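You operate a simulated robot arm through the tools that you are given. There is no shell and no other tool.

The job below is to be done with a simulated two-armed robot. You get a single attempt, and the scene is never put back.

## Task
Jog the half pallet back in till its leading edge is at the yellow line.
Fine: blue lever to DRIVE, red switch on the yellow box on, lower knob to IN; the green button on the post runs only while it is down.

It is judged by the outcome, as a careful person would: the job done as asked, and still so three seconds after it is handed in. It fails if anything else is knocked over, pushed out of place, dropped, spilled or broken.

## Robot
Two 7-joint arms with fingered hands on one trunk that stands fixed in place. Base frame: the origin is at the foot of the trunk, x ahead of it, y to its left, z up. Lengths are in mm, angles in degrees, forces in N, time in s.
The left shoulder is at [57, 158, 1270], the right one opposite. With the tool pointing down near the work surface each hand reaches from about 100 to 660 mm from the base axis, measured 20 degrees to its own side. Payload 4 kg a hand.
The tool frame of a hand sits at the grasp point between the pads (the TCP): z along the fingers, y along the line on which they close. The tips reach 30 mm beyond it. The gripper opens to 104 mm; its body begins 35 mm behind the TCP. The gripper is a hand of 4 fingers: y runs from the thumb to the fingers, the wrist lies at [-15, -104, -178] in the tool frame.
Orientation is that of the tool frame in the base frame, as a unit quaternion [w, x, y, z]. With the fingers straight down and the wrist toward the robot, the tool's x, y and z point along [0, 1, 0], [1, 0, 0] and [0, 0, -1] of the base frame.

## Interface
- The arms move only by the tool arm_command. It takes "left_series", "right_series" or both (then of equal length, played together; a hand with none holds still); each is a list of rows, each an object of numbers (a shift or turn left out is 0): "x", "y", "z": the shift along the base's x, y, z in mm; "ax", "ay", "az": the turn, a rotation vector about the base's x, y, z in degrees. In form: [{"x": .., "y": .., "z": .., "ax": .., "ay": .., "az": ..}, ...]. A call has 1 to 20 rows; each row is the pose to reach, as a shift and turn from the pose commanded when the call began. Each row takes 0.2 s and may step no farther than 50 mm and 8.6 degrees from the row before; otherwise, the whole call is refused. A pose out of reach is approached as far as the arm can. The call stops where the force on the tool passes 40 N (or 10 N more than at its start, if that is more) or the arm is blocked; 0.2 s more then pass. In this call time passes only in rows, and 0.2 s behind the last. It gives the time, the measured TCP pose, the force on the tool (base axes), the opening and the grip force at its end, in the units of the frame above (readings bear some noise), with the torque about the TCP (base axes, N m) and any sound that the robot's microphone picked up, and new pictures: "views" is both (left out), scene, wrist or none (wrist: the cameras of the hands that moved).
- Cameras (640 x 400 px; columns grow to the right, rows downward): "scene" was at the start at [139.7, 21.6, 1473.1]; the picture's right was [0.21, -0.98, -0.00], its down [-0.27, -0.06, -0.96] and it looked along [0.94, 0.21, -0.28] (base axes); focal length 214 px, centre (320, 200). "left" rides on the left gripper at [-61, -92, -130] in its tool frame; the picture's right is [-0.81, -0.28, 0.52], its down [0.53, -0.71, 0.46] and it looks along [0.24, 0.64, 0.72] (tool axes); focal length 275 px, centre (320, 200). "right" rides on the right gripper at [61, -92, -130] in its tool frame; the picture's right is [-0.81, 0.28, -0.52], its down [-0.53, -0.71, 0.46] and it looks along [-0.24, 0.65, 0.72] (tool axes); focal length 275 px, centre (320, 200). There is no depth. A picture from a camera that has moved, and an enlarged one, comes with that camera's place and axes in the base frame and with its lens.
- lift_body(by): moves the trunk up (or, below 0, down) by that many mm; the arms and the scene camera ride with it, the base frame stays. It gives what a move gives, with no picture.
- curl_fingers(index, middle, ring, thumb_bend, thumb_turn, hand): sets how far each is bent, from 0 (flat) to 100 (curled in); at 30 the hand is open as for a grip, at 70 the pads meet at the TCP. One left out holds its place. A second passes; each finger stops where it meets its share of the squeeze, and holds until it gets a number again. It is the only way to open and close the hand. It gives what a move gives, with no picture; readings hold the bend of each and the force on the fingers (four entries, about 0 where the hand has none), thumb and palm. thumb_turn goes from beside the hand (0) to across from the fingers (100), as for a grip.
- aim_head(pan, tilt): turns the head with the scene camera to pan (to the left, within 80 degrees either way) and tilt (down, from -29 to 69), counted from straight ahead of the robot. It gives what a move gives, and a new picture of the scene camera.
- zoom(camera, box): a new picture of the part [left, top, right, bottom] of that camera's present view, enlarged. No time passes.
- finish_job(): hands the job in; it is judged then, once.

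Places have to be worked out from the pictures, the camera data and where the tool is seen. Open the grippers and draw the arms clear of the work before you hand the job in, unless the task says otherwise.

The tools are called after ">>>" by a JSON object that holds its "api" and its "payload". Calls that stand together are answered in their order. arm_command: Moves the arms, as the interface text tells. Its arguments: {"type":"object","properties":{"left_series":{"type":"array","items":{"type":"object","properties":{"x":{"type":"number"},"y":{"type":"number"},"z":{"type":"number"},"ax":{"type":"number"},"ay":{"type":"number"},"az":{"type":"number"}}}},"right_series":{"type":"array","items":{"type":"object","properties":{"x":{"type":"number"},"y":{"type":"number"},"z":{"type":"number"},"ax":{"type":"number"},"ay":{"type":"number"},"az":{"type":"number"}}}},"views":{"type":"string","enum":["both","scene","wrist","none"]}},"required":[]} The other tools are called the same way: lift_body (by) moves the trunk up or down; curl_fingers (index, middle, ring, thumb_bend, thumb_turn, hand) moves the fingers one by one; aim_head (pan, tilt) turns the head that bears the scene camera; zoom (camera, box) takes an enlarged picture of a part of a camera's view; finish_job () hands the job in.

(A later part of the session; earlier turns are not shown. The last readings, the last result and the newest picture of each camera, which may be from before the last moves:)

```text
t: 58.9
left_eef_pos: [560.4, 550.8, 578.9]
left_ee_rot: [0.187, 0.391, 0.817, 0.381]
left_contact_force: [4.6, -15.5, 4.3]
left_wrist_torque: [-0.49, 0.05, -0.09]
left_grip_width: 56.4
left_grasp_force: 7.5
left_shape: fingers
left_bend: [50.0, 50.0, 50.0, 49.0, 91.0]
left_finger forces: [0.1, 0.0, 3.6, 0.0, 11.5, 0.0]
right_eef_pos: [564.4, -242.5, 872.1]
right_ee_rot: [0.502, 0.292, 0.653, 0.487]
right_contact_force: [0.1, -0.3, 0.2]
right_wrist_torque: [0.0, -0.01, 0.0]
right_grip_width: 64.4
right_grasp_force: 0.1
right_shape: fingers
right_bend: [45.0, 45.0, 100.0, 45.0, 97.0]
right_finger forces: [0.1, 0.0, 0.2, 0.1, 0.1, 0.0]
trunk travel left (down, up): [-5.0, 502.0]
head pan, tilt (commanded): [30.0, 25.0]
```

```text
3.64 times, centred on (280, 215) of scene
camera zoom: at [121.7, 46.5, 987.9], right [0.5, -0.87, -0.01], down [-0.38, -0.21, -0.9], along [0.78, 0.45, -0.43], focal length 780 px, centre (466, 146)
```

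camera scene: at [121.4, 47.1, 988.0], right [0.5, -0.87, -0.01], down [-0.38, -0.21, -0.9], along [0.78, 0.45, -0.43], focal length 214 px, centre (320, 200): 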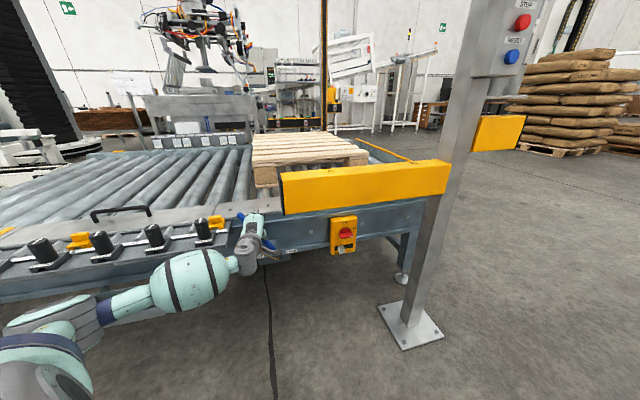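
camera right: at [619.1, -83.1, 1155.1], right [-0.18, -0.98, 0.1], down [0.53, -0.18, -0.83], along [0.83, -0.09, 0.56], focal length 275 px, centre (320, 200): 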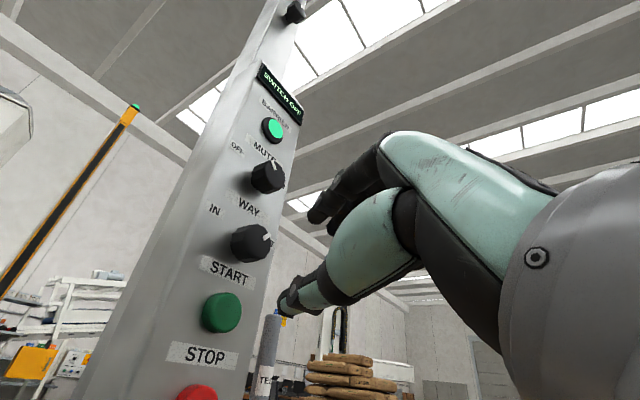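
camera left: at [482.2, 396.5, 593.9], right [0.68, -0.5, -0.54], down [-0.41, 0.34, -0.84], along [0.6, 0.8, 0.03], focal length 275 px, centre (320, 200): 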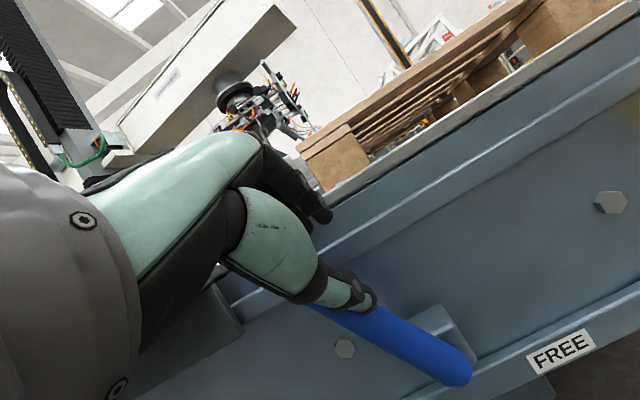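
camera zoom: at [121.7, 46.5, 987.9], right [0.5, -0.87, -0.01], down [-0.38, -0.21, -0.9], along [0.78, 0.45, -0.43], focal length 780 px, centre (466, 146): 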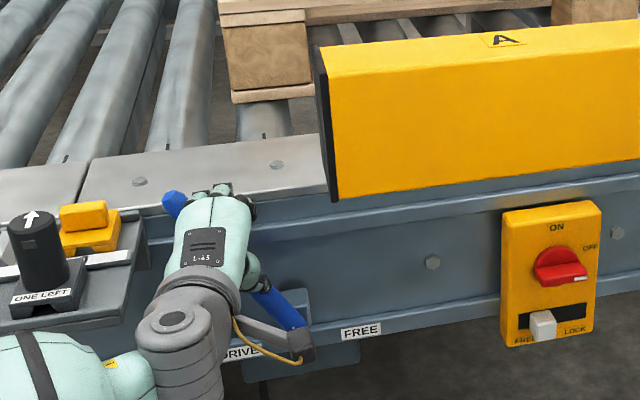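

The lever didn't move further and force rose to 15 N, so it's on its DRIVE stop. I'll move the hand back right and away, then verify it stays.

>>> {"api": "arm_command", "payload": {"left_series": [{"x": 13, "y": -15}, {"x": 26, "y": -30}, {"x": 10, "y": -55}, {"x": -10, "y": -80}, {"x": -30, "y": -105}], "views": "both"}}

>>> {"api": "zoom", "payload": {"camera": "scene", "box": [210, 160, 350, 270]}}

```text
t: 60.1
left_eef_pos: [530.1, 448.4, 578.2]
left_ee_rot: [0.184, 0.388, 0.818, 0.381]
left_contact_force: [-0.1, 0.4, 0.5]
left_wrist_torque: [-0.02, 0.01, -0.01]
left_grip_width: 52.5
left_grasp_force: 0.0
left_shape: fingers
left_bend: [50.0, 50.0, 50.0, 50.0, 97.0]
left_finger forces: [0.0, 0.1, 0.1, 0.0, 0.1, 0.0]
right_eef_pos: [565.3, -240.6, 873.7]
right_ee_rot: [0.502, 0.292, 0.653, 0.485]
right_contact_force: [-0.2, 0.1, -0.1]
right_wrist_torque: [0.0, 0.03, 0.02]
right_grip_width: 64.7
right_grasp_force: 0.0
right_shape: fingers
right_bend: [45.0, 45.0, 100.0, 45.0, 97.0]
right_finger forces: [0.0, 0.0, 0.1, 0.1, 0.0, 0.0]
trunk travel left (down, up): [-5.0, 502.0]
head pan, tilt (commanded): [30.0, 25.0]
camera scene: at [121.6, 47.7, 987.9], right [0.5, -0.87, -0.01], down [-0.38, -0.21, -0.9], along [0.78, 0.45, -0.43], focal length 214 px, centre (320, 200)
camera left: at [445.3, 300.7, 592.8], right [0.68, -0.49, -0.54], down [-0.42, 0.34, -0.84], along [0.6, 0.8, 0.03], focal length 275 px, centre (320, 200)
```

scene: 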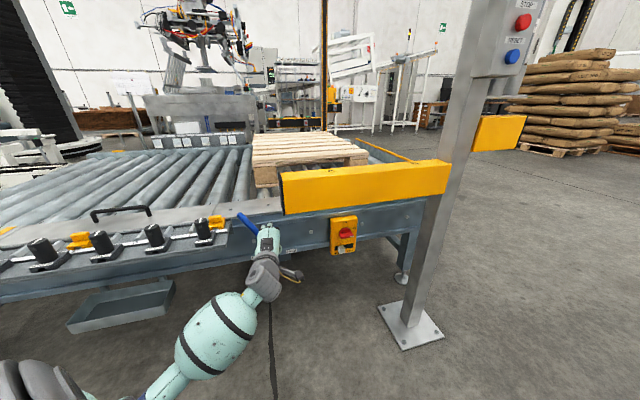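
left: 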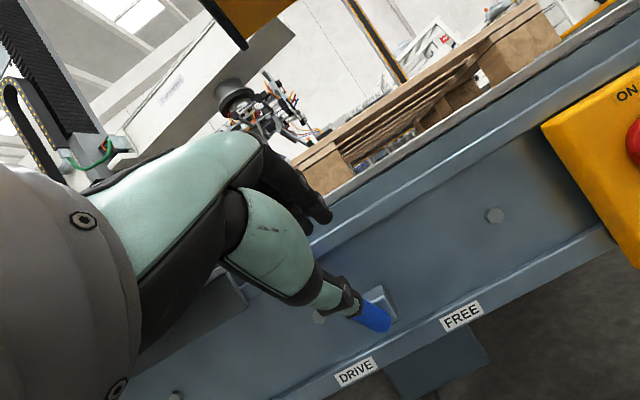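

```text
3.64 times, centred on (280, 215) of scene
camera zoom: at [121.6, 47.7, 987.9], right [0.5, -0.87, -0.01], down [-0.38, -0.21, -0.9], along [0.78, 0.45, -0.43], focal length 780 px, centre (466, 146)
```

zoom: 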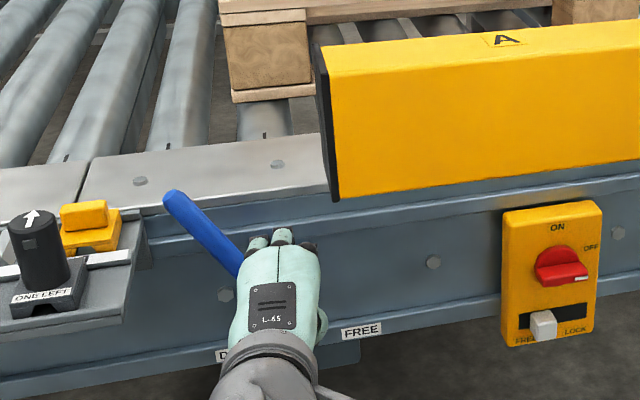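

The lever stays at DRIVE. Next the red switch: I'll set the left hand to a pointing index (other fingers and thumb folded) and move it right with a straighter yaw to view the switch.

>>> {"api": "curl_fingers", "payload": {"hand": "left", "index": 20, "middle": 100, "ring": 100, "thumb_bend": 100}}

>>> {"api": "arm_command", "payload": {"left_series": [{"x": 3, "y": -30, "az": -4.7}, {"x": 7, "y": -60, "az": -9.3}, {"x": 12, "y": -90, "az": -14}, {"x": 18, "y": -120, "az": -18.7}, {"x": 24, "y": -150, "az": -23.3}, {"x": 30, "y": -178, "az": -28}], "views": "both"}}

```text
t: 61.1
left_eef_pos: [530.3, 449.1, 579.3]
left_ee_rot: [0.184, 0.389, 0.819, 0.38]
left_contact_force: [-0.3, 0.8, 0.4]
left_wrist_torque: [0.02, -0.03, -0.02]
left_grip_width: 32.5
left_grasp_force: 0.1
left_shape: fingers
left_bend: [20.0, 100.0, 100.0, 100.0, 97.0]
left_finger forces: [0.0, 0.1, 0.0, 0.0, 0.1, 0.0]
right_eef_pos: [565.6, -240.2, 872.7]
right_ee_rot: [0.504, 0.293, 0.652, 0.485]
right_contact_force: [0.3, 0.3, 0.2]
right_wrist_torque: [0.01, 0.01, 0.0]
right_grip_width: 64.5
right_grasp_force: 0.0
right_shape: fingers
right_bend: [45.0, 45.0, 100.0, 45.0, 97.0]
right_finger forces: [0.0, 0.0, 0.0, 0.0, 0.0, 0.2]
trunk travel left (down, up): [-5.0, 502.0]
head pan, tilt (commanded): [30.0, 25.0]
```

```text
t: 62.5
left_eef_pos: [560.3, 266.3, 579.0]
left_ee_rot: [0.272, 0.575, 0.7, 0.325]
left_contact_force: [-0.3, -0.8, 0.1]
left_wrist_torque: [-0.03, -0.01, -0.01]
left_grip_width: 32.3
left_grasp_force: 0.0
left_shape: fingers
left_bend: [20.0, 100.0, 100.0, 100.0, 97.0]
left_finger forces: [0.0, 0.0, 0.1, 0.1, 0.0, 0.0]
right_eef_pos: [565.3, -240.1, 871.3]
right_ee_rot: [0.502, 0.291, 0.654, 0.486]
right_contact_force: [0.3, 0.3, 0.1]
right_wrist_torque: [-0.04, 0.0, 0.01]
right_grip_width: 64.8
right_grasp_force: 0.0
right_shape: fingers
right_bend: [45.0, 45.0, 100.0, 45.0, 97.0]
right_finger forces: [0.1, 0.1, 0.0, 0.1, 0.0, 0.1]
trunk travel left (down, up): [-5.0, 502.0]
head pan, tilt (commanded): [30.0, 25.0]
camera scene: at [121.6, 47.7, 987.9], right [0.5, -0.87, -0.01], down [-0.38, -0.21, -0.9], along [0.78, 0.45, -0.43], focal length 214 px, centre (320, 200)
camera left: at [416.8, 176.7, 592.8], right [0.37, -0.76, -0.54], down [-0.21, 0.5, -0.84], along [0.91, 0.42, 0.03], focal length 275 px, centre (320, 200)
```

scene: 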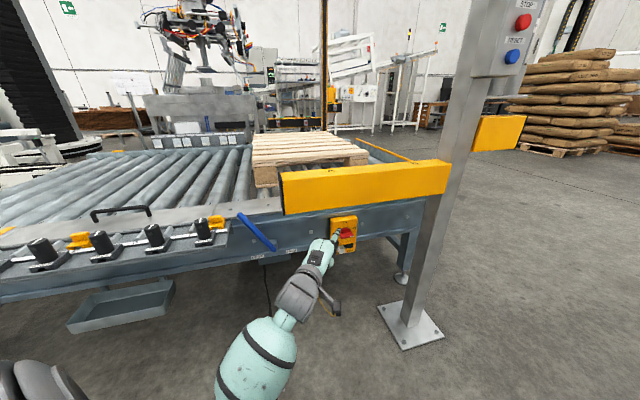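
left: 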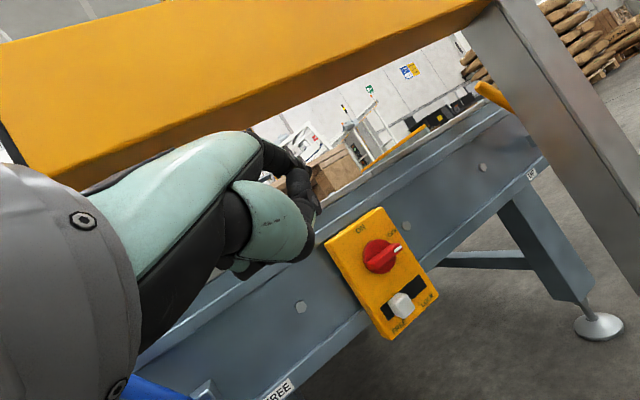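

Zooming to see the switch handle and my index finger.

>>> {"api": "zoom", "payload": {"camera": "scene", "box": [270, 190, 370, 270]}}

>>> {"api": "zoom", "payload": {"camera": "left", "box": [240, 120, 460, 350]}}

```text
5.00 times, centred on (320, 230) of scene
camera zoom: at [121.6, 47.7, 987.9], right [0.5, -0.87, -0.01], down [-0.38, -0.21, -0.9], along [0.78, 0.45, -0.43], focal length 1072 px, centre (320, 50)
```

zoom: 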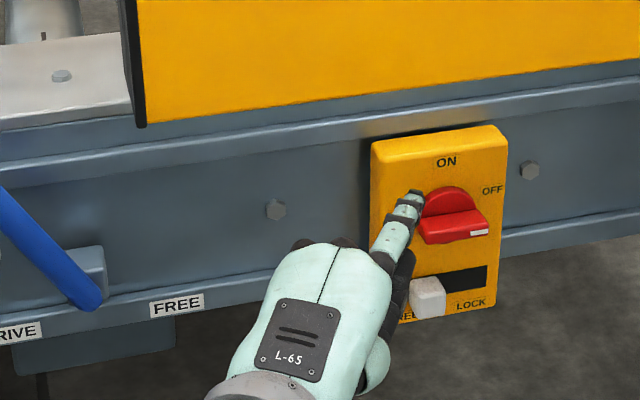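

```text
1.74 times, centred on (350, 235) of left
camera zoom: at [416.8, 176.7, 592.8], right [0.37, -0.76, -0.54], down [-0.21, 0.5, -0.84], along [0.91, 0.42, 0.03], focal length 479 px, centre (268, 139)
```

zoom: 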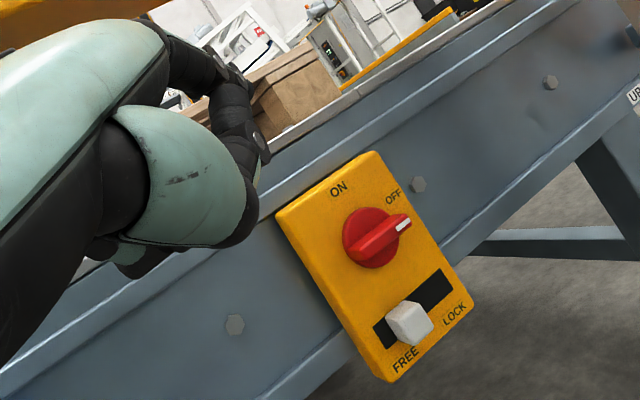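

The handle is a ~58 mm ridge on a disc; I can turn it CCW by pushing its left half down with the extended index finger. I'll move so the fingertip is just in front and above-left of the handle, then look.

>>> {"api": "arm_command", "payload": {"left_series": [{"x": 22, "y": 10, "z": -26}, {"x": 48, "y": 23, "z": -52}, {"x": 75, "y": 36, "z": -78}, {"x": 102, "y": 49, "z": -96}, {"x": 130, "y": 63, "z": -104}], "views": "both"}}

>>> {"api": "zoom", "payload": {"camera": "scene", "box": [290, 190, 370, 260]}}

>>> {"api": "zoom", "payload": {"camera": "left", "box": [200, 80, 480, 330]}}

```text
t: 63.7
left_eef_pos: [692.1, 331.8, 474.4]
left_ee_rot: [0.273, 0.576, 0.699, 0.325]
left_contact_force: [0.1, -0.7, -1.3]
left_wrist_torque: [0.01, 0.0, 0.02]
left_grip_width: 32.6
left_grasp_force: 0.0
left_shape: fingers
left_bend: [20.0, 100.0, 100.0, 100.0, 97.0]
left_finger forces: [0.0, 0.0, 0.0, 0.0, 0.0, 0.0]
right_eef_pos: [566.0, -240.7, 871.9]
right_ee_rot: [0.502, 0.292, 0.653, 0.486]
right_contact_force: [-0.4, 0.3, -0.9]
right_wrist_torque: [0.0, 0.01, 0.01]
right_grip_width: 64.9
right_grasp_force: 0.0
right_shape: fingers
right_bend: [45.0, 45.0, 100.0, 45.0, 97.0]
right_finger forces: [0.1, 0.0, 0.1, 0.1, 0.0, 0.0]
trunk travel left (down, up): [-5.0, 502.0]
head pan, tilt (commanded): [30.0, 25.0]
camera scene: at [121.8, 47.7, 987.8], right [0.5, -0.87, -0.01], down [-0.38, -0.21, -0.9], along [0.78, 0.45, -0.43], focal length 214 px, centre (320, 200)
camera left: at [548.1, 242.4, 488.3], right [0.37, -0.76, -0.54], down [-0.21, 0.5, -0.84], along [0.91, 0.42, 0.03], focal length 275 px, centre (320, 200)
```

scene: 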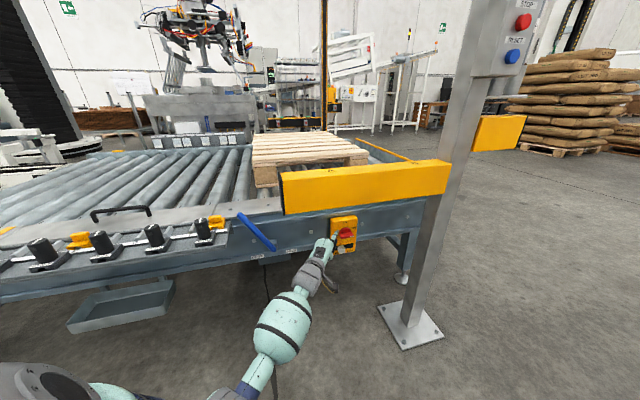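
left: 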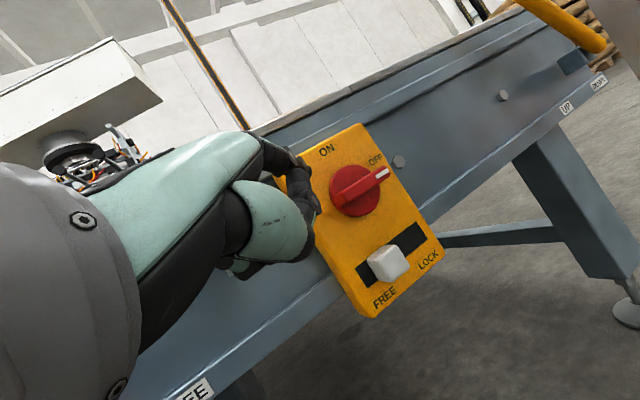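

```text
5.71 times, centred on (330, 225) of scene
camera zoom: at [121.8, 47.7, 987.8], right [0.5, -0.87, -0.01], down [-0.38, -0.21, -0.9], along [0.78, 0.45, -0.43], focal length 1226 px, centre (263, 57)
```

zoom: 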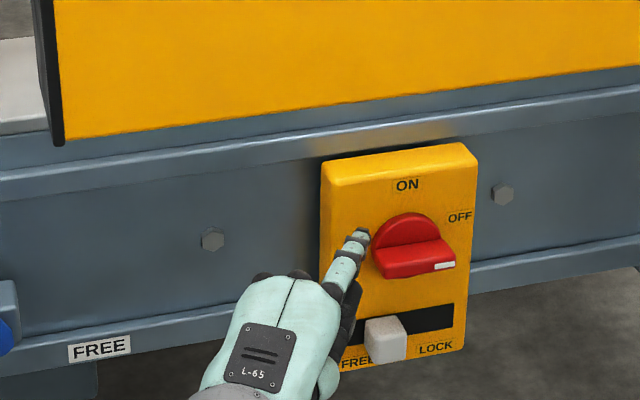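

```text
1.60 times, centred on (340, 205) of left
camera zoom: at [548.1, 242.4, 488.3], right [0.37, -0.76, -0.54], down [-0.21, 0.5, -0.84], along [0.91, 0.42, 0.03], focal length 440 px, centre (288, 192)
```

zoom: 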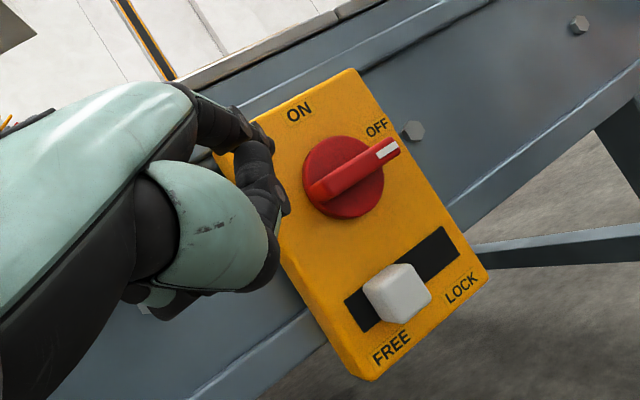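

Index tip is about (742, 332, 532), in front-left of the handle. I'll move it forward so it lies above the handle's left half, without contact yet.

>>> {"api": "arm_command", "payload": {"left_series": [{"x": 18, "y": 4, "z": 0}, {"x": 36, "y": 8, "z": 0}, {"x": 50, "y": 11, "z": 0}], "views": "none"}}

>>> {"api": "zoom", "payload": {"camera": "scene", "box": [290, 190, 370, 260]}}

>>> {"api": "zoom", "payload": {"camera": "left", "box": [200, 60, 480, 310]}}

```text
t: 64.5
left_eef_pos: [740.2, 343.3, 475.2]
left_ee_rot: [0.272, 0.575, 0.699, 0.325]
left_contact_force: [-24.4, -12.5, 0.5]
left_wrist_torque: [0.56, -1.16, -1.11]
left_grip_width: 31.3
left_grasp_force: 12.9
left_shape: fingers
left_bend: [21.0, 100.0, 100.0, 100.0, 97.0]
left_finger forces: [25.6, 0.0, 0.1, 0.1, 0.0, 0.0]
right_eef_pos: [564.0, -240.8, 874.4]
right_ee_rot: [0.503, 0.291, 0.653, 0.486]
right_contact_force: [0.7, 0.1, 0.7]
right_wrist_torque: [-0.03, 0.03, -0.01]
right_grip_width: 64.8
right_grasp_force: 0.1
right_shape: fingers
right_bend: [45.0, 45.0, 100.0, 45.0, 97.0]
right_finger forces: [0.0, 0.1, 0.0, 0.0, 0.0, 0.0]
trunk travel left (down, up): [-5.0, 502.0]
head pan, tilt (commanded): [30.0, 25.0]
```

```text
5.71 times, centred on (330, 225) of scene
camera zoom: at [120.0, 47.2, 988.1], right [0.5, -0.87, -0.01], down [-0.38, -0.21, -0.9], along [0.78, 0.45, -0.43], focal length 1226 px, centre (263, 57)
```

zoom: 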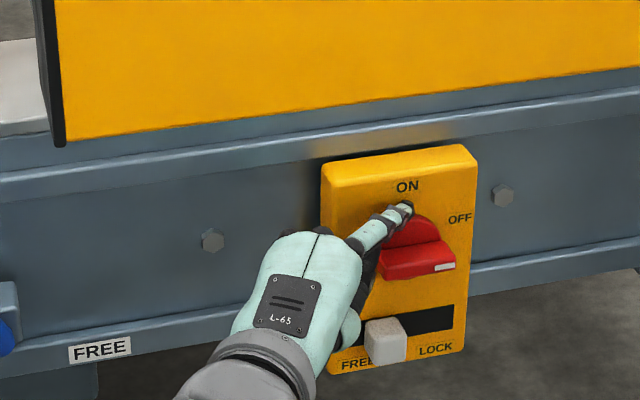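

```text
1.60 times, centred on (340, 185) of left
camera zoom: at [597.2, 252.3, 489.5], right [0.37, -0.76, -0.54], down [-0.21, 0.5, -0.84], along [0.91, 0.42, 0.03], focal length 440 px, centre (288, 224)
```

zoom: 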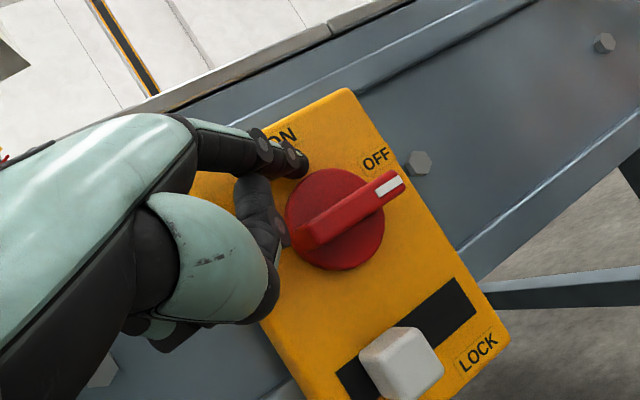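

The fingertip is against the box face just above the handle's centre. I'll back off 4 mm, shift left ~11 mm, and then push down in steps.

>>> {"api": "arm_command", "payload": {"left_series": [{"x": -5, "y": -4}, {"x": -12, "y": 5}, {"x": -12, "y": 5, "z": -6}], "views": "none"}}

>>> {"api": "zoom", "payload": {"camera": "left", "box": [200, 60, 480, 310]}}

>>> {"api": "zoom", "payload": {"camera": "scene", "box": [290, 190, 370, 260]}}

```text
t: 65.3
left_eef_pos: [728.1, 346.6, 470.9]
left_ee_rot: [0.273, 0.575, 0.699, 0.325]
left_contact_force: [-4.8, -10.7, 1.5]
left_wrist_torque: [0.52, -0.37, -0.75]
left_grip_width: 33.7
left_grasp_force: 4.9
left_shape: fingers
left_bend: [18.0, 100.0, 100.0, 100.0, 97.0]
left_finger forces: [10.6, 0.1, 0.0, 0.0, 0.0, 0.0]
right_eef_pos: [564.5, -241.8, 873.2]
right_ee_rot: [0.503, 0.292, 0.652, 0.486]
right_contact_force: [0.3, 0.6, -1.2]
right_wrist_torque: [-0.01, 0.02, 0.01]
right_grip_width: 64.8
right_grasp_force: 0.2
right_shape: fingers
right_bend: [45.0, 45.0, 100.0, 45.0, 97.0]
right_finger forces: [0.0, 0.0, 0.0, 0.0, 0.0, 0.1]
trunk travel left (down, up): [-5.0, 502.0]
head pan, tilt (commanded): [30.0, 25.0]
```

```text
1.60 times, centred on (340, 185) of left
camera zoom: at [584.6, 258.0, 483.8], right [0.37, -0.76, -0.54], down [-0.2, 0.5, -0.84], along [0.91, 0.42, 0.03], focal length 440 px, centre (288, 224)
```

zoom: 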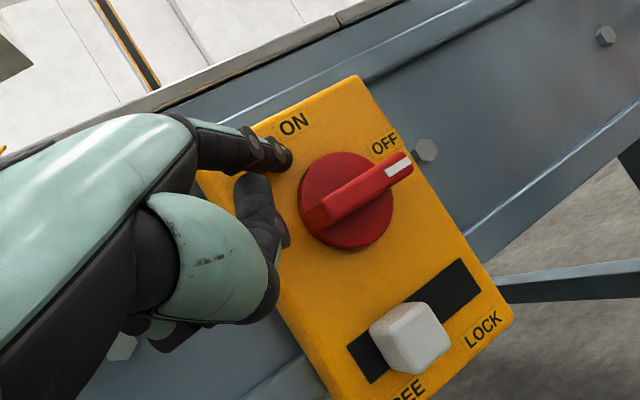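

```text
5.71 times, centred on (330, 225) of scene
camera zoom: at [121.2, 47.1, 988.0], right [0.5, -0.87, -0.01], down [-0.38, -0.21, -0.9], along [0.78, 0.45, -0.43], focal length 1226 px, centre (263, 57)
```

zoom: 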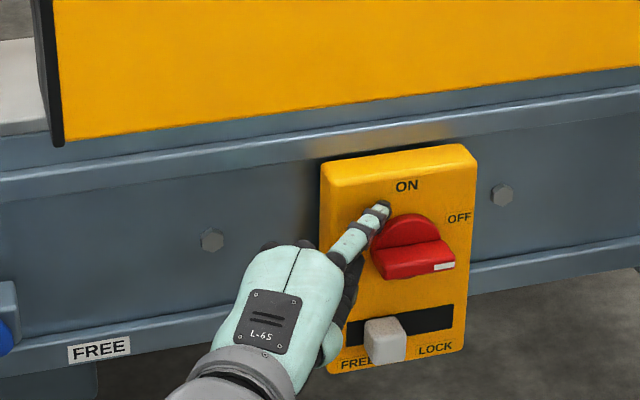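

Index sits upper-left of the handle. Back off 3 mm from the face and push down ~26 mm.

>>> {"api": "arm_command", "payload": {"left_series": [{"x": -3, "y": -2.6}, {"x": -3, "y": -2.6, "z": -9}, {"x": -3, "y": -2.6, "z": -18}, {"x": -3, "y": -2.6, "z": -26}], "views": "none"}}

>>> {"api": "zoom", "payload": {"camera": "left", "box": [200, 60, 480, 310]}}

>>> {"api": "zoom", "payload": {"camera": "scene", "box": [290, 190, 370, 260]}}

```text
t: 66.3
left_eef_pos: [726.0, 344.7, 445.7]
left_ee_rot: [0.273, 0.575, 0.699, 0.326]
left_contact_force: [-9.5, -8.1, 5.3]
left_wrist_torque: [0.51, -0.99, -0.5]
left_grip_width: 36.0
left_grasp_force: 6.9
left_shape: fingers
left_bend: [16.0, 100.0, 100.0, 100.0, 97.0]
left_finger forces: [13.4, 0.0, 0.0, 0.0, 0.0, 0.0]
right_eef_pos: [564.2, -241.9, 873.9]
right_ee_rot: [0.502, 0.292, 0.653, 0.486]
right_contact_force: [-0.2, -0.4, 0.0]
right_wrist_torque: [0.02, -0.01, 0.04]
right_grip_width: 64.5
right_grasp_force: 0.1
right_shape: fingers
right_bend: [45.0, 45.0, 100.0, 45.0, 97.0]
right_finger forces: [0.0, 0.0, 0.1, 0.0, 0.0, 0.0]
trunk travel left (down, up): [-5.0, 502.0]
head pan, tilt (commanded): [30.0, 25.0]
```

```text
1.60 times, centred on (340, 185) of left
camera zoom: at [581.5, 255.6, 457.7], right [0.37, -0.76, -0.54], down [-0.2, 0.5, -0.84], along [0.91, 0.42, 0.03], focal length 440 px, centre (288, 224)
```

zoom: 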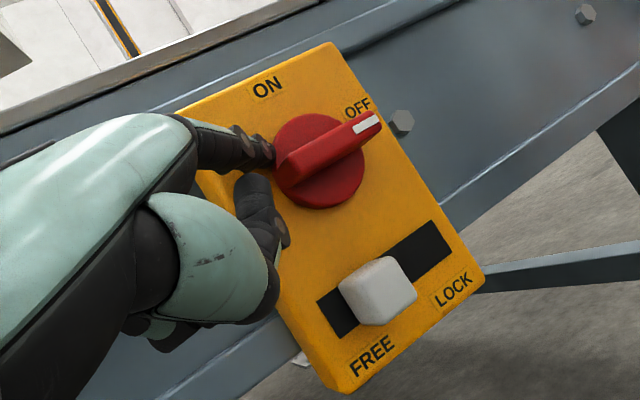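

```text
5.71 times, centred on (330, 225) of scene
camera zoom: at [120.4, 47.1, 988.1], right [0.5, -0.87, -0.01], down [-0.38, -0.21, -0.9], along [0.78, 0.45, -0.43], focal length 1226 px, centre (263, 57)
```

zoom: 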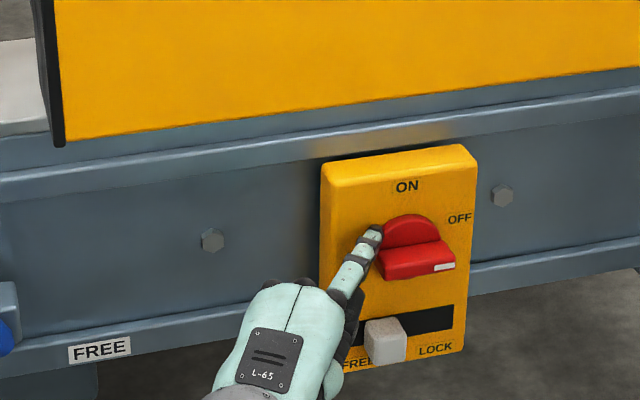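

The fingertip is at the very left end of the ridge and may slip past it. I'll lift a little, shift right ~12 mm and back off 6 mm, then push down again.

>>> {"api": "arm_command", "payload": {"left_series": [{"x": -5, "y": -4, "z": 8}, {"x": -4, "y": -6, "z": 16}, {"x": 3.3, "y": -13, "z": 16}], "views": "none"}}

>>> {"api": "zoom", "payload": {"camera": "left", "box": [200, 60, 480, 310]}}

>>> {"api": "zoom", "payload": {"camera": "scene", "box": [290, 190, 370, 260]}}

```text
t: 67.1
left_eef_pos: [729.1, 332.6, 459.8]
left_ee_rot: [0.272, 0.575, 0.7, 0.325]
left_contact_force: [-1.2, 0.4, 0.6]
left_wrist_torque: [-0.04, -0.06, 0.01]
left_grip_width: 32.6
left_grasp_force: 0.5
left_shape: fingers
left_bend: [20.0, 100.0, 100.0, 100.0, 97.0]
left_finger forces: [0.6, 0.0, 0.1, 0.0, 0.0, 0.0]
right_eef_pos: [565.6, -241.6, 873.2]
right_ee_rot: [0.502, 0.292, 0.653, 0.486]
right_contact_force: [-0.3, 1.1, -0.2]
right_wrist_torque: [-0.03, -0.04, -0.01]
right_grip_width: 64.7
right_grasp_force: 0.0
right_shape: fingers
right_bend: [45.0, 45.0, 100.0, 45.0, 97.0]
right_finger forces: [0.0, 0.1, 0.0, 0.1, 0.0, 0.0]
trunk travel left (down, up): [-5.0, 502.0]
head pan, tilt (commanded): [30.0, 25.0]
```

```text
1.60 times, centred on (340, 185) of left
camera zoom: at [584.7, 243.6, 473.2], right [0.37, -0.76, -0.54], down [-0.21, 0.5, -0.84], along [0.9, 0.42, 0.03], focal length 440 px, centre (288, 224)
```

zoom: 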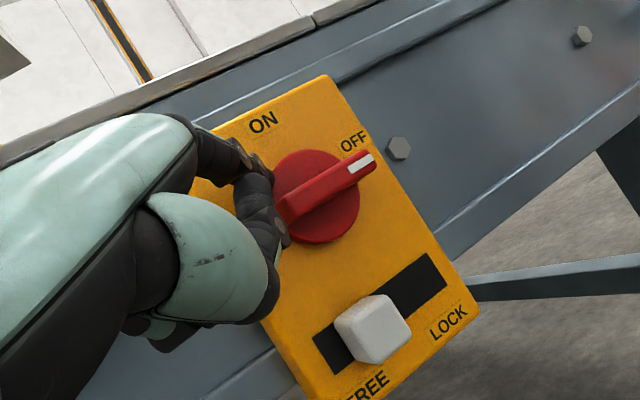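

```text
5.71 times, centred on (330, 225) of scene
camera zoom: at [121.7, 47.7, 987.9], right [0.5, -0.87, -0.01], down [-0.38, -0.21, -0.9], along [0.78, 0.45, -0.43], focal length 1226 px, centre (263, 57)
```

zoom: 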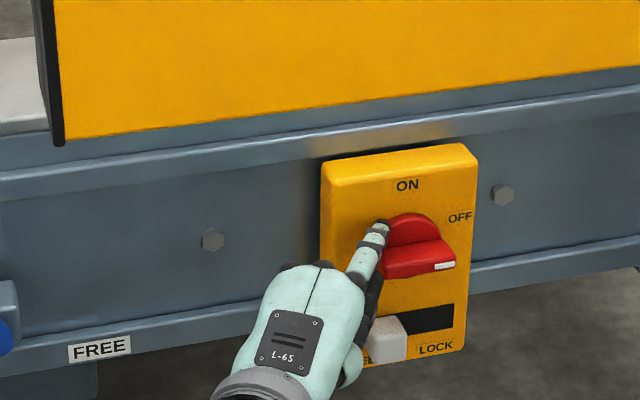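

Free of contact now. Shift another 8 mm right and push down 30 mm.

>>> {"api": "arm_command", "payload": {"left_series": [{"x": 5.2, "y": -6.1, "z": 0}, {"x": 5.2, "y": -6.1, "z": -8}, {"x": 5.2, "y": -6.1, "z": -16}, {"x": 5.2, "y": -6.1, "z": -24}, {"x": 5.2, "y": -6.1, "z": -30}], "views": "none"}}

>>> {"api": "zoom", "payload": {"camera": "left", "box": [200, 60, 480, 310]}}

>>> {"api": "zoom", "payload": {"camera": "scene", "box": [290, 190, 370, 260]}}

```text
t: 68.3
left_eef_pos: [734.8, 325.4, 434.4]
left_ee_rot: [0.274, 0.573, 0.699, 0.328]
left_contact_force: [-22.9, 1.6, 15.9]
left_wrist_torque: [0.03, -2.44, 0.38]
left_grip_width: 43.6
left_grasp_force: 12.8
left_shape: fingers
left_bend: [9.0, 100.0, 100.0, 100.0, 97.0]
left_finger forces: [25.7, 0.1, 0.1, 0.1, 0.1, 0.1]
right_eef_pos: [562.7, -241.1, 874.1]
right_ee_rot: [0.503, 0.291, 0.652, 0.487]
right_contact_force: [0.0, 0.6, -0.4]
right_wrist_torque: [0.01, 0.03, 0.02]
right_grip_width: 64.6
right_grasp_force: 0.1
right_shape: fingers
right_bend: [45.0, 45.0, 100.0, 45.0, 97.0]
right_finger forces: [0.0, 0.0, 0.0, 0.1, 0.1, 0.0]
trunk travel left (down, up): [-5.0, 502.0]
head pan, tilt (commanded): [30.0, 25.0]
```

```text
1.60 times, centred on (340, 185) of left
camera zoom: at [590.5, 236.2, 446.8], right [0.38, -0.76, -0.53], down [-0.2, 0.5, -0.84], along [0.9, 0.42, 0.04], focal length 440 px, centre (288, 224)
```

zoom: 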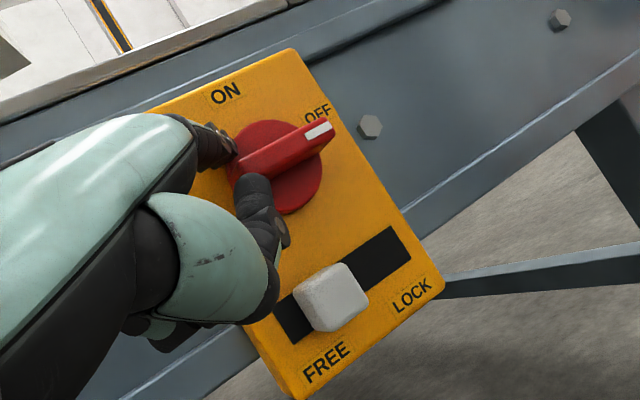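

```text
5.71 times, centred on (330, 225) of scene
camera zoom: at [118.3, 47.2, 988.4], right [0.5, -0.87, -0.01], down [-0.37, -0.21, -0.9], along [0.78, 0.45, -0.43], focal length 1226 px, centre (263, 57)
```

zoom: 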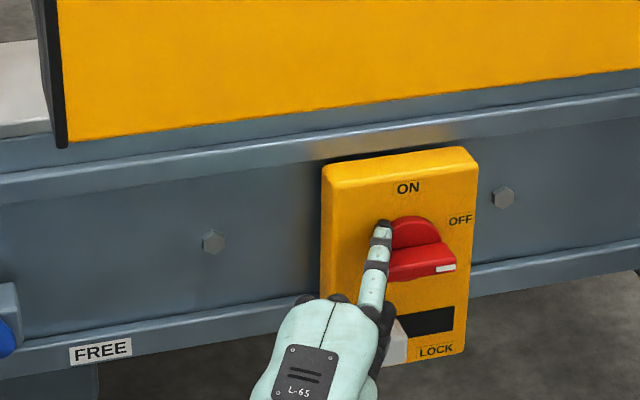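

The index is too compliant at bend 20 (it deflected to 9) and the knob hasn't turned. I'll lift off and straighten the index fully (bend 0) so it rests on its mechanical stop, then push again.

>>> {"api": "arm_command", "payload": {"left_series": [{"x": -8, "y": -5, "z": 12}, {"x": -16, "y": -10, "z": 26}], "views": "none"}}

>>> {"api": "curl_fingers", "payload": {"hand": "left", "index": 0}}

>>> {"api": "zoom", "payload": {"camera": "left", "box": [200, 60, 480, 310]}}

>>> {"api": "zoom", "payload": {"camera": "scene", "box": [290, 190, 370, 260]}}

```text
t: 68.9
left_eef_pos: [717.9, 314.1, 453.2]
left_ee_rot: [0.27, 0.576, 0.7, 0.323]
left_contact_force: [-0.2, 0.1, 0.5]
left_wrist_torque: [0.0, 0.01, -0.04]
left_grip_width: 32.7
left_grasp_force: 0.0
left_shape: fingers
left_bend: [20.0, 100.0, 100.0, 100.0, 97.0]
left_finger forces: [0.0, 0.0, 0.0, 0.0, 0.1, 0.0]
right_eef_pos: [566.0, -240.4, 873.3]
right_ee_rot: [0.502, 0.292, 0.653, 0.486]
right_contact_force: [-0.7, 0.6, -1.4]
right_wrist_torque: [-0.03, -0.04, -0.01]
right_grip_width: 64.9
right_grasp_force: 0.0
right_shape: fingers
right_bend: [45.0, 45.0, 100.0, 45.0, 97.0]
right_finger forces: [0.1, 0.0, 0.1, 0.1, 0.1, 0.0]
trunk travel left (down, up): [-5.0, 502.0]
head pan, tilt (commanded): [30.0, 25.0]
```

```text
t: 69.9
left_eef_pos: [718.6, 315.6, 455.0]
left_ee_rot: [0.272, 0.575, 0.7, 0.325]
left_contact_force: [-0.5, 0.0, 0.1]
left_wrist_torque: [0.0, 0.01, 0.03]
left_grip_width: 45.8
left_grasp_force: 0.0
left_shape: fingers
left_bend: [0.0, 100.0, 100.0, 100.0, 97.0]
left_finger forces: [0.0, 0.0, 0.1, 0.0, 0.0, 0.1]
right_eef_pos: [564.7, -240.4, 872.3]
right_ee_rot: [0.502, 0.292, 0.653, 0.486]
right_contact_force: [0.5, 0.2, 0.8]
right_wrist_torque: [0.01, -0.01, -0.03]
right_grip_width: 64.7
right_grasp_force: 0.1
right_shape: fingers
right_bend: [45.0, 45.0, 100.0, 45.0, 97.0]
right_finger forces: [0.0, 0.0, 0.1, 0.1, 0.0, 0.1]
trunk travel left (down, up): [-5.0, 502.0]
head pan, tilt (commanded): [30.0, 25.0]
```

```text
1.60 times, centred on (340, 185) of left
camera zoom: at [574.3, 225.8, 469.1], right [0.37, -0.76, -0.54], down [-0.21, 0.5, -0.84], along [0.91, 0.42, 0.03], focal length 440 px, centre (288, 224)
```

zoom: 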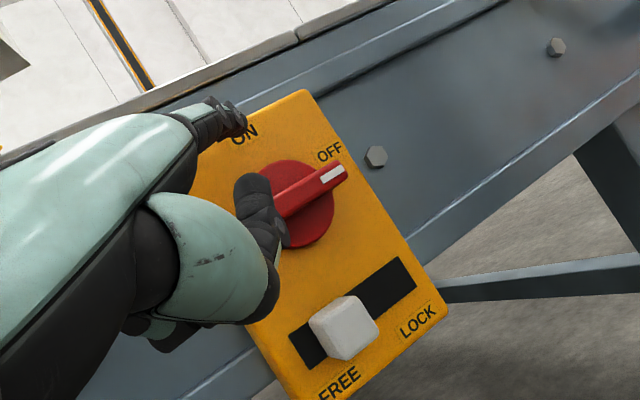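

```text
5.71 times, centred on (330, 225) of scene
camera zoom: at [121.7, 47.7, 987.8], right [0.5, -0.87, -0.01], down [-0.38, -0.21, -0.9], along [0.78, 0.45, -0.43], focal length 1226 px, centre (263, 57)
```

zoom: 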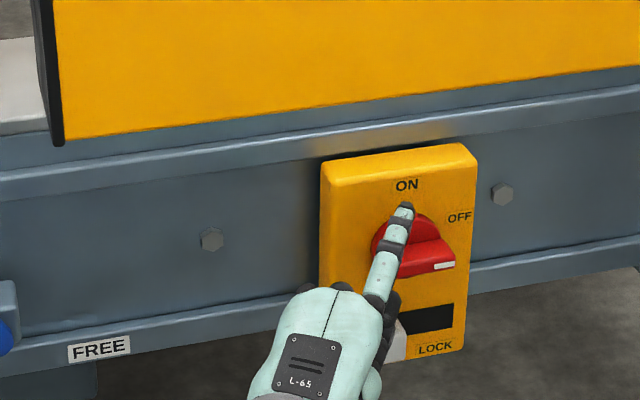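

Index is fully straight; its tip is about (785, 317, 533). I'll move it over the handle's left half and press down.

>>> {"api": "arm_command", "payload": {"left_series": [{"x": 7, "y": 13, "z": -8}, {"x": 7, "y": 13, "z": -20}, {"x": 7, "y": 13, "z": -32}], "views": "none"}}

>>> {"api": "zoom", "payload": {"camera": "left", "box": [200, 60, 480, 310]}}

>>> {"api": "zoom", "payload": {"camera": "scene", "box": [290, 190, 370, 260]}}

```text
t: 70.7
left_eef_pos: [725.3, 329.1, 422.9]
left_ee_rot: [0.271, 0.575, 0.7, 0.325]
left_contact_force: [-0.2, -0.5, 0.1]
left_wrist_torque: [-0.04, 0.05, 0.0]
left_grip_width: 45.7
left_grasp_force: 0.0
left_shape: fingers
left_bend: [0.0, 100.0, 100.0, 100.0, 97.0]
left_finger forces: [0.0, 0.0, 0.0, 0.0, 0.0, 0.0]
right_eef_pos: [565.8, -240.8, 873.1]
right_ee_rot: [0.502, 0.291, 0.654, 0.486]
right_contact_force: [-0.6, 0.4, -0.2]
right_wrist_torque: [0.04, 0.0, -0.03]
right_grip_width: 64.8
right_grasp_force: 0.1
right_shape: fingers
right_bend: [45.0, 45.0, 100.0, 45.0, 97.0]
right_finger forces: [0.1, 0.0, 0.0, 0.0, 0.1, 0.0]
trunk travel left (down, up): [-5.0, 502.0]
head pan, tilt (commanded): [30.0, 25.0]
```

```text
1.60 times, centred on (340, 185) of left
camera zoom: at [581.4, 238.7, 437.2], right [0.37, -0.76, -0.54], down [-0.21, 0.5, -0.84], along [0.91, 0.42, 0.03], focal length 440 px, centre (288, 224)
```

zoom: 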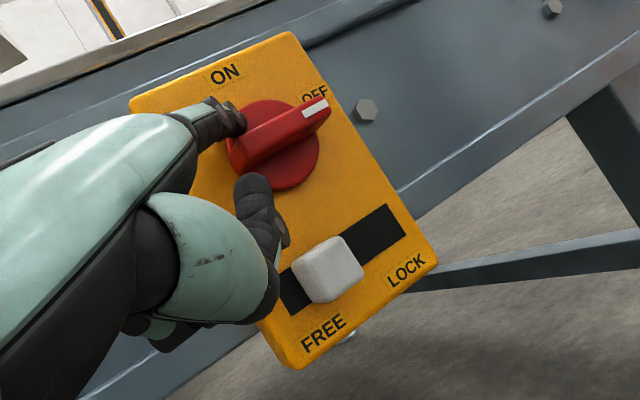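

```text
5.71 times, centred on (330, 225) of scene
camera zoom: at [121.8, 47.7, 987.8], right [0.5, -0.87, -0.01], down [-0.38, -0.21, -0.9], along [0.78, 0.45, -0.43], focal length 1226 px, centre (263, 57)
```

zoom: 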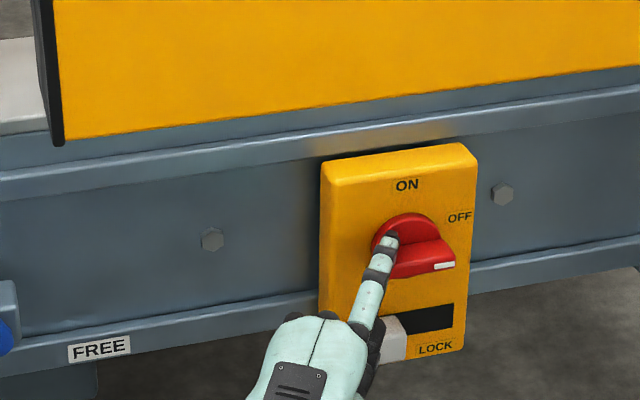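

Tip is just above the ridge's left half at the right depth. Push down 24 mm now.

>>> {"api": "arm_command", "payload": {"left_series": [{"z": -6}, {"z": -12}, {"z": -18}, {"z": -24}], "views": "none"}}

>>> {"api": "zoom", "payload": {"camera": "left", "box": [200, 60, 480, 310]}}

>>> {"api": "zoom", "payload": {"camera": "scene", "box": [290, 190, 370, 260]}}

```text
t: 71.7
left_eef_pos: [726.1, 328.9, 398.6]
left_ee_rot: [0.272, 0.575, 0.7, 0.324]
left_contact_force: [-0.4, -0.1, 2.4]
left_wrist_torque: [-0.02, -0.14, 0.05]
left_grip_width: 47.8
left_grasp_force: 0.6
left_shape: fingers
left_bend: [0.0, 100.0, 100.0, 100.0, 97.0]
left_finger forces: [1.5, 0.0, 0.1, 0.0, 0.1, 0.0]
right_eef_pos: [564.5, -240.9, 872.6]
right_ee_rot: [0.503, 0.292, 0.653, 0.485]
right_contact_force: [-0.9, -0.7, 0.5]
right_wrist_torque: [-0.03, -0.02, 0.05]
right_grip_width: 64.6
right_grasp_force: 0.1
right_shape: fingers
right_bend: [45.0, 45.0, 100.0, 45.0, 97.0]
right_finger forces: [0.0, 0.1, 0.1, 0.0, 0.0, 0.1]
trunk travel left (down, up): [-5.0, 502.0]
head pan, tilt (commanded): [30.0, 25.0]
```

```text
1.60 times, centred on (340, 185) of left
camera zoom: at [581.3, 239.8, 412.9], right [0.37, -0.76, -0.54], down [-0.21, 0.5, -0.84], along [0.91, 0.42, 0.03], focal length 440 px, centre (288, 224)
```

zoom: 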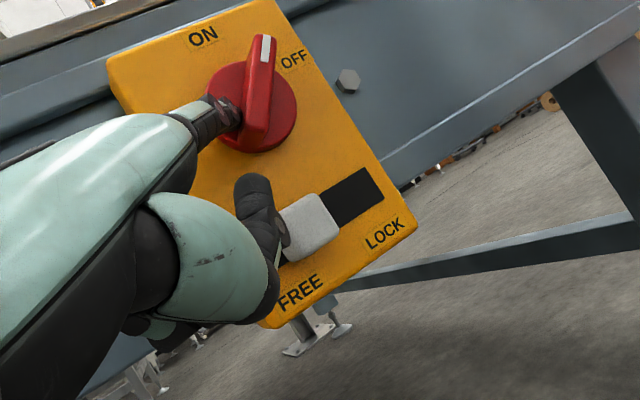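

```text
5.71 times, centred on (330, 225) of scene
camera zoom: at [121.5, 47.7, 987.9], right [0.5, -0.87, -0.01], down [-0.38, -0.21, -0.9], along [0.78, 0.45, -0.43], focal length 1226 px, centre (263, 57)
```

zoom: 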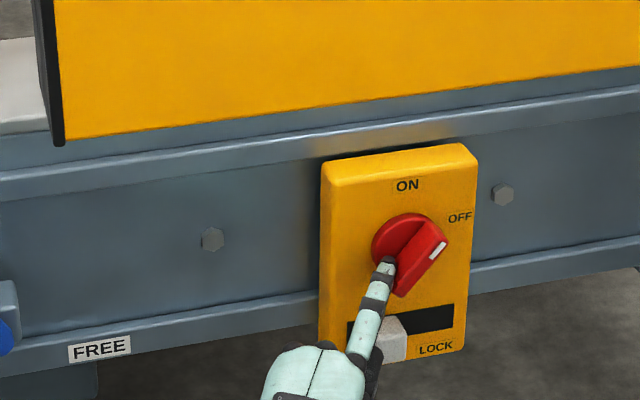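

The switch has turned about 55° with little force. The folded fingers are getting close to the lock slider, so I'll back straight out and check before finishing the turn from the other side.

>>> {"api": "arm_command", "payload": {"left_series": [{"x": -5, "y": 3, "z": 1}, {"x": -25, "y": -13, "z": 6}, {"x": -50, "y": -30, "z": 12}], "views": "none"}}

>>> {"api": "zoom", "payload": {"camera": "left", "box": [240, 60, 480, 280]}}

>>> {"api": "zoom", "payload": {"camera": "scene", "box": [290, 190, 370, 260]}}

```text
t: 72.5
left_eef_pos: [675.3, 301.9, 412.6]
left_ee_rot: [0.27, 0.574, 0.7, 0.327]
left_contact_force: [0.3, -0.1, 0.1]
left_wrist_torque: [0.03, 0.01, -0.01]
left_grip_width: 45.8
left_grasp_force: 0.0
left_shape: fingers
left_bend: [0.0, 100.0, 100.0, 100.0, 97.0]
left_finger forces: [0.0, 0.0, 0.1, 0.0, 0.0, 0.0]
right_eef_pos: [565.6, -240.5, 873.0]
right_ee_rot: [0.502, 0.291, 0.653, 0.486]
right_contact_force: [-0.1, -0.1, -0.4]
right_wrist_torque: [-0.02, -0.01, 0.0]
right_grip_width: 64.9
right_grasp_force: 0.0
right_shape: fingers
right_bend: [45.0, 45.0, 100.0, 45.0, 97.0]
right_finger forces: [0.0, 0.0, 0.1, 0.0, 0.0, 0.0]
trunk travel left (down, up): [-5.0, 502.0]
head pan, tilt (commanded): [30.0, 25.0]
```

```text
1.82 times, centred on (360, 170) of left
camera zoom: at [531.2, 211.2, 426.5], right [0.37, -0.76, -0.54], down [-0.21, 0.5, -0.84], along [0.9, 0.43, 0.03], focal length 500 px, centre (247, 254)
```

zoom: 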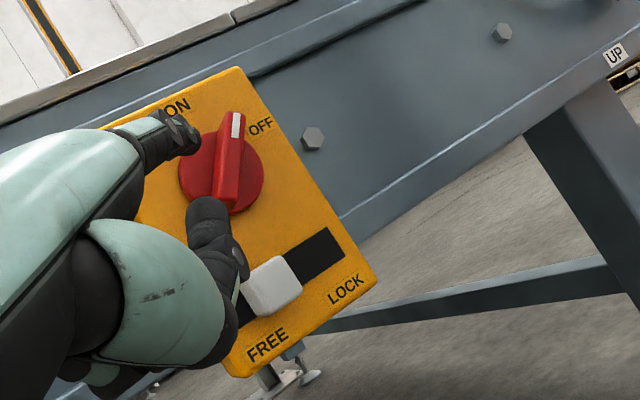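

```text
5.71 times, centred on (330, 225) of scene
camera zoom: at [121.6, 47.7, 987.9], right [0.5, -0.87, -0.01], down [-0.38, -0.21, -0.9], along [0.78, 0.45, -0.43], focal length 1226 px, centre (263, 57)
```

zoom: 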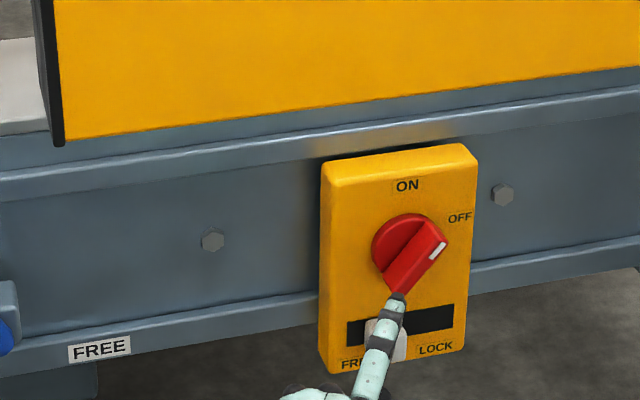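

The switch stays where left (~52°), slider still FREE. I'll straighten the middle and ring fingers too, so nothing hangs near the slider, and look.

>>> {"api": "curl_fingers", "payload": {"hand": "left", "index": 0, "middle": 0, "ring": 0}}

>>> {"api": "zoom", "payload": {"camera": "left", "box": [200, 60, 480, 310]}}

>>> {"api": "zoom", "payload": {"camera": "scene", "box": [270, 190, 370, 280]}}

```text
t: 73.5
left_eef_pos: [674.6, 301.6, 411.4]
left_ee_rot: [0.272, 0.575, 0.7, 0.326]
left_contact_force: [0.0, 0.0, 0.3]
left_wrist_torque: [0.0, 0.01, 0.0]
left_grip_width: 45.6
left_grasp_force: 0.1
left_shape: fingers
left_bend: [0.0, 0.0, 0.0, 100.0, 97.0]
left_finger forces: [0.0, 0.0, 0.0, 0.0, 0.0, 0.0]
right_eef_pos: [564.7, -240.6, 872.7]
right_ee_rot: [0.503, 0.292, 0.653, 0.486]
right_contact_force: [-0.1, 0.6, 0.2]
right_wrist_torque: [0.0, -0.01, 0.0]
right_grip_width: 64.8
right_grasp_force: 0.0
right_shape: fingers
right_bend: [45.0, 45.0, 100.0, 45.0, 97.0]
right_finger forces: [0.0, 0.0, 0.0, 0.1, 0.0, 0.0]
trunk travel left (down, up): [-5.0, 502.0]
head pan, tilt (commanded): [30.0, 25.0]
```

```text
1.60 times, centred on (340, 185) of left
camera zoom: at [530.6, 210.6, 425.5], right [0.37, -0.76, -0.54], down [-0.21, 0.5, -0.84], along [0.9, 0.42, 0.03], focal length 440 px, centre (288, 224)
```

zoom: 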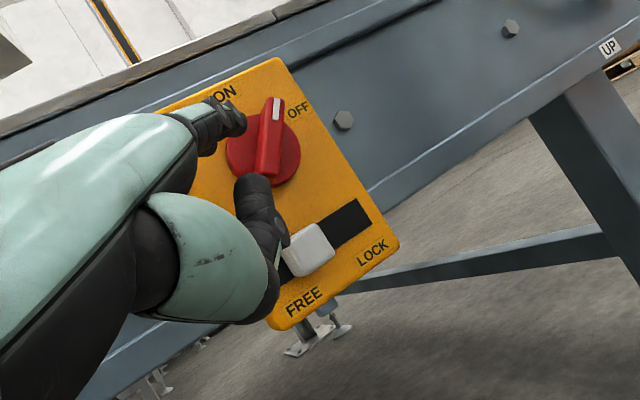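

```text
4.44 times, centred on (320, 235) of scene
camera zoom: at [121.7, 47.7, 987.9], right [0.5, -0.87, -0.01], down [-0.38, -0.21, -0.9], along [0.78, 0.45, -0.43], focal length 953 px, centre (320, 44)
```

zoom: 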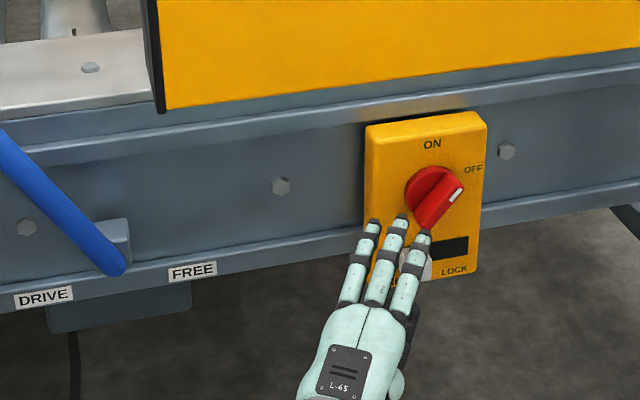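

The black part near the slider is the thumb. I'll lay the thumb flat beside the hand and check again.

>>> {"api": "curl_fingers", "payload": {"hand": "left", "thumb_bend": 0, "thumb_turn": 0}}

>>> {"api": "zoom", "payload": {"camera": "left", "box": [160, 60, 480, 340]}}

>>> {"api": "zoom", "payload": {"camera": "scene", "box": [270, 190, 370, 280]}}

```text
t: 74.5
left_eef_pos: [674.0, 300.1, 412.2]
left_ee_rot: [0.271, 0.575, 0.7, 0.326]
left_contact_force: [0.0, -0.8, -1.4]
left_wrist_torque: [0.01, 0.0, -0.03]
left_grip_width: 168.6
left_grasp_force: 0.1
left_shape: fingers
left_bend: [0.0, 0.0, 0.0, 0.0, 0.0]
left_finger forces: [0.1, 0.0, 0.1, 0.0, 0.1, 0.0]
right_eef_pos: [564.7, -240.8, 872.2]
right_ee_rot: [0.502, 0.292, 0.653, 0.486]
right_contact_force: [0.0, -0.4, 0.0]
right_wrist_torque: [0.02, 0.03, 0.0]
right_grip_width: 64.8
right_grasp_force: 0.2
right_shape: fingers
right_bend: [45.0, 45.0, 100.0, 45.0, 97.0]
right_finger forces: [0.0, 0.1, 0.1, 0.0, 0.0, 0.1]
trunk travel left (down, up): [-5.0, 502.0]
head pan, tilt (commanded): [30.0, 25.0]
```

```text
1.43 times, centred on (320, 200) of left
camera zoom: at [530.2, 210.5, 424.8], right [0.37, -0.76, -0.54], down [-0.21, 0.5, -0.84], along [0.9, 0.42, 0.03], focal length 393 px, centre (320, 200)
```

zoom: 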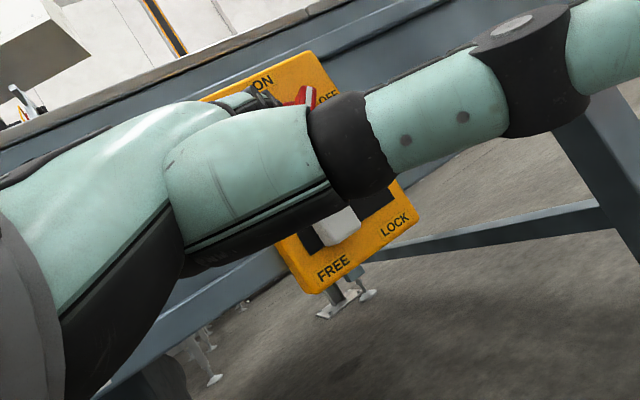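

```text
4.44 times, centred on (320, 235) of scene
camera zoom: at [121.7, 47.7, 987.9], right [0.5, -0.87, -0.01], down [-0.38, -0.21, -0.9], along [0.78, 0.45, -0.43], focal length 953 px, centre (320, 44)
```

zoom: 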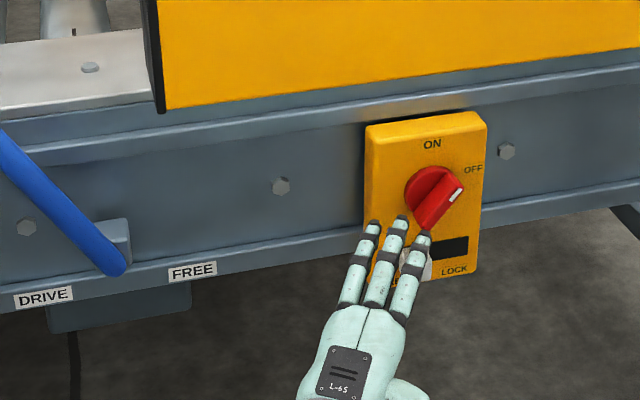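

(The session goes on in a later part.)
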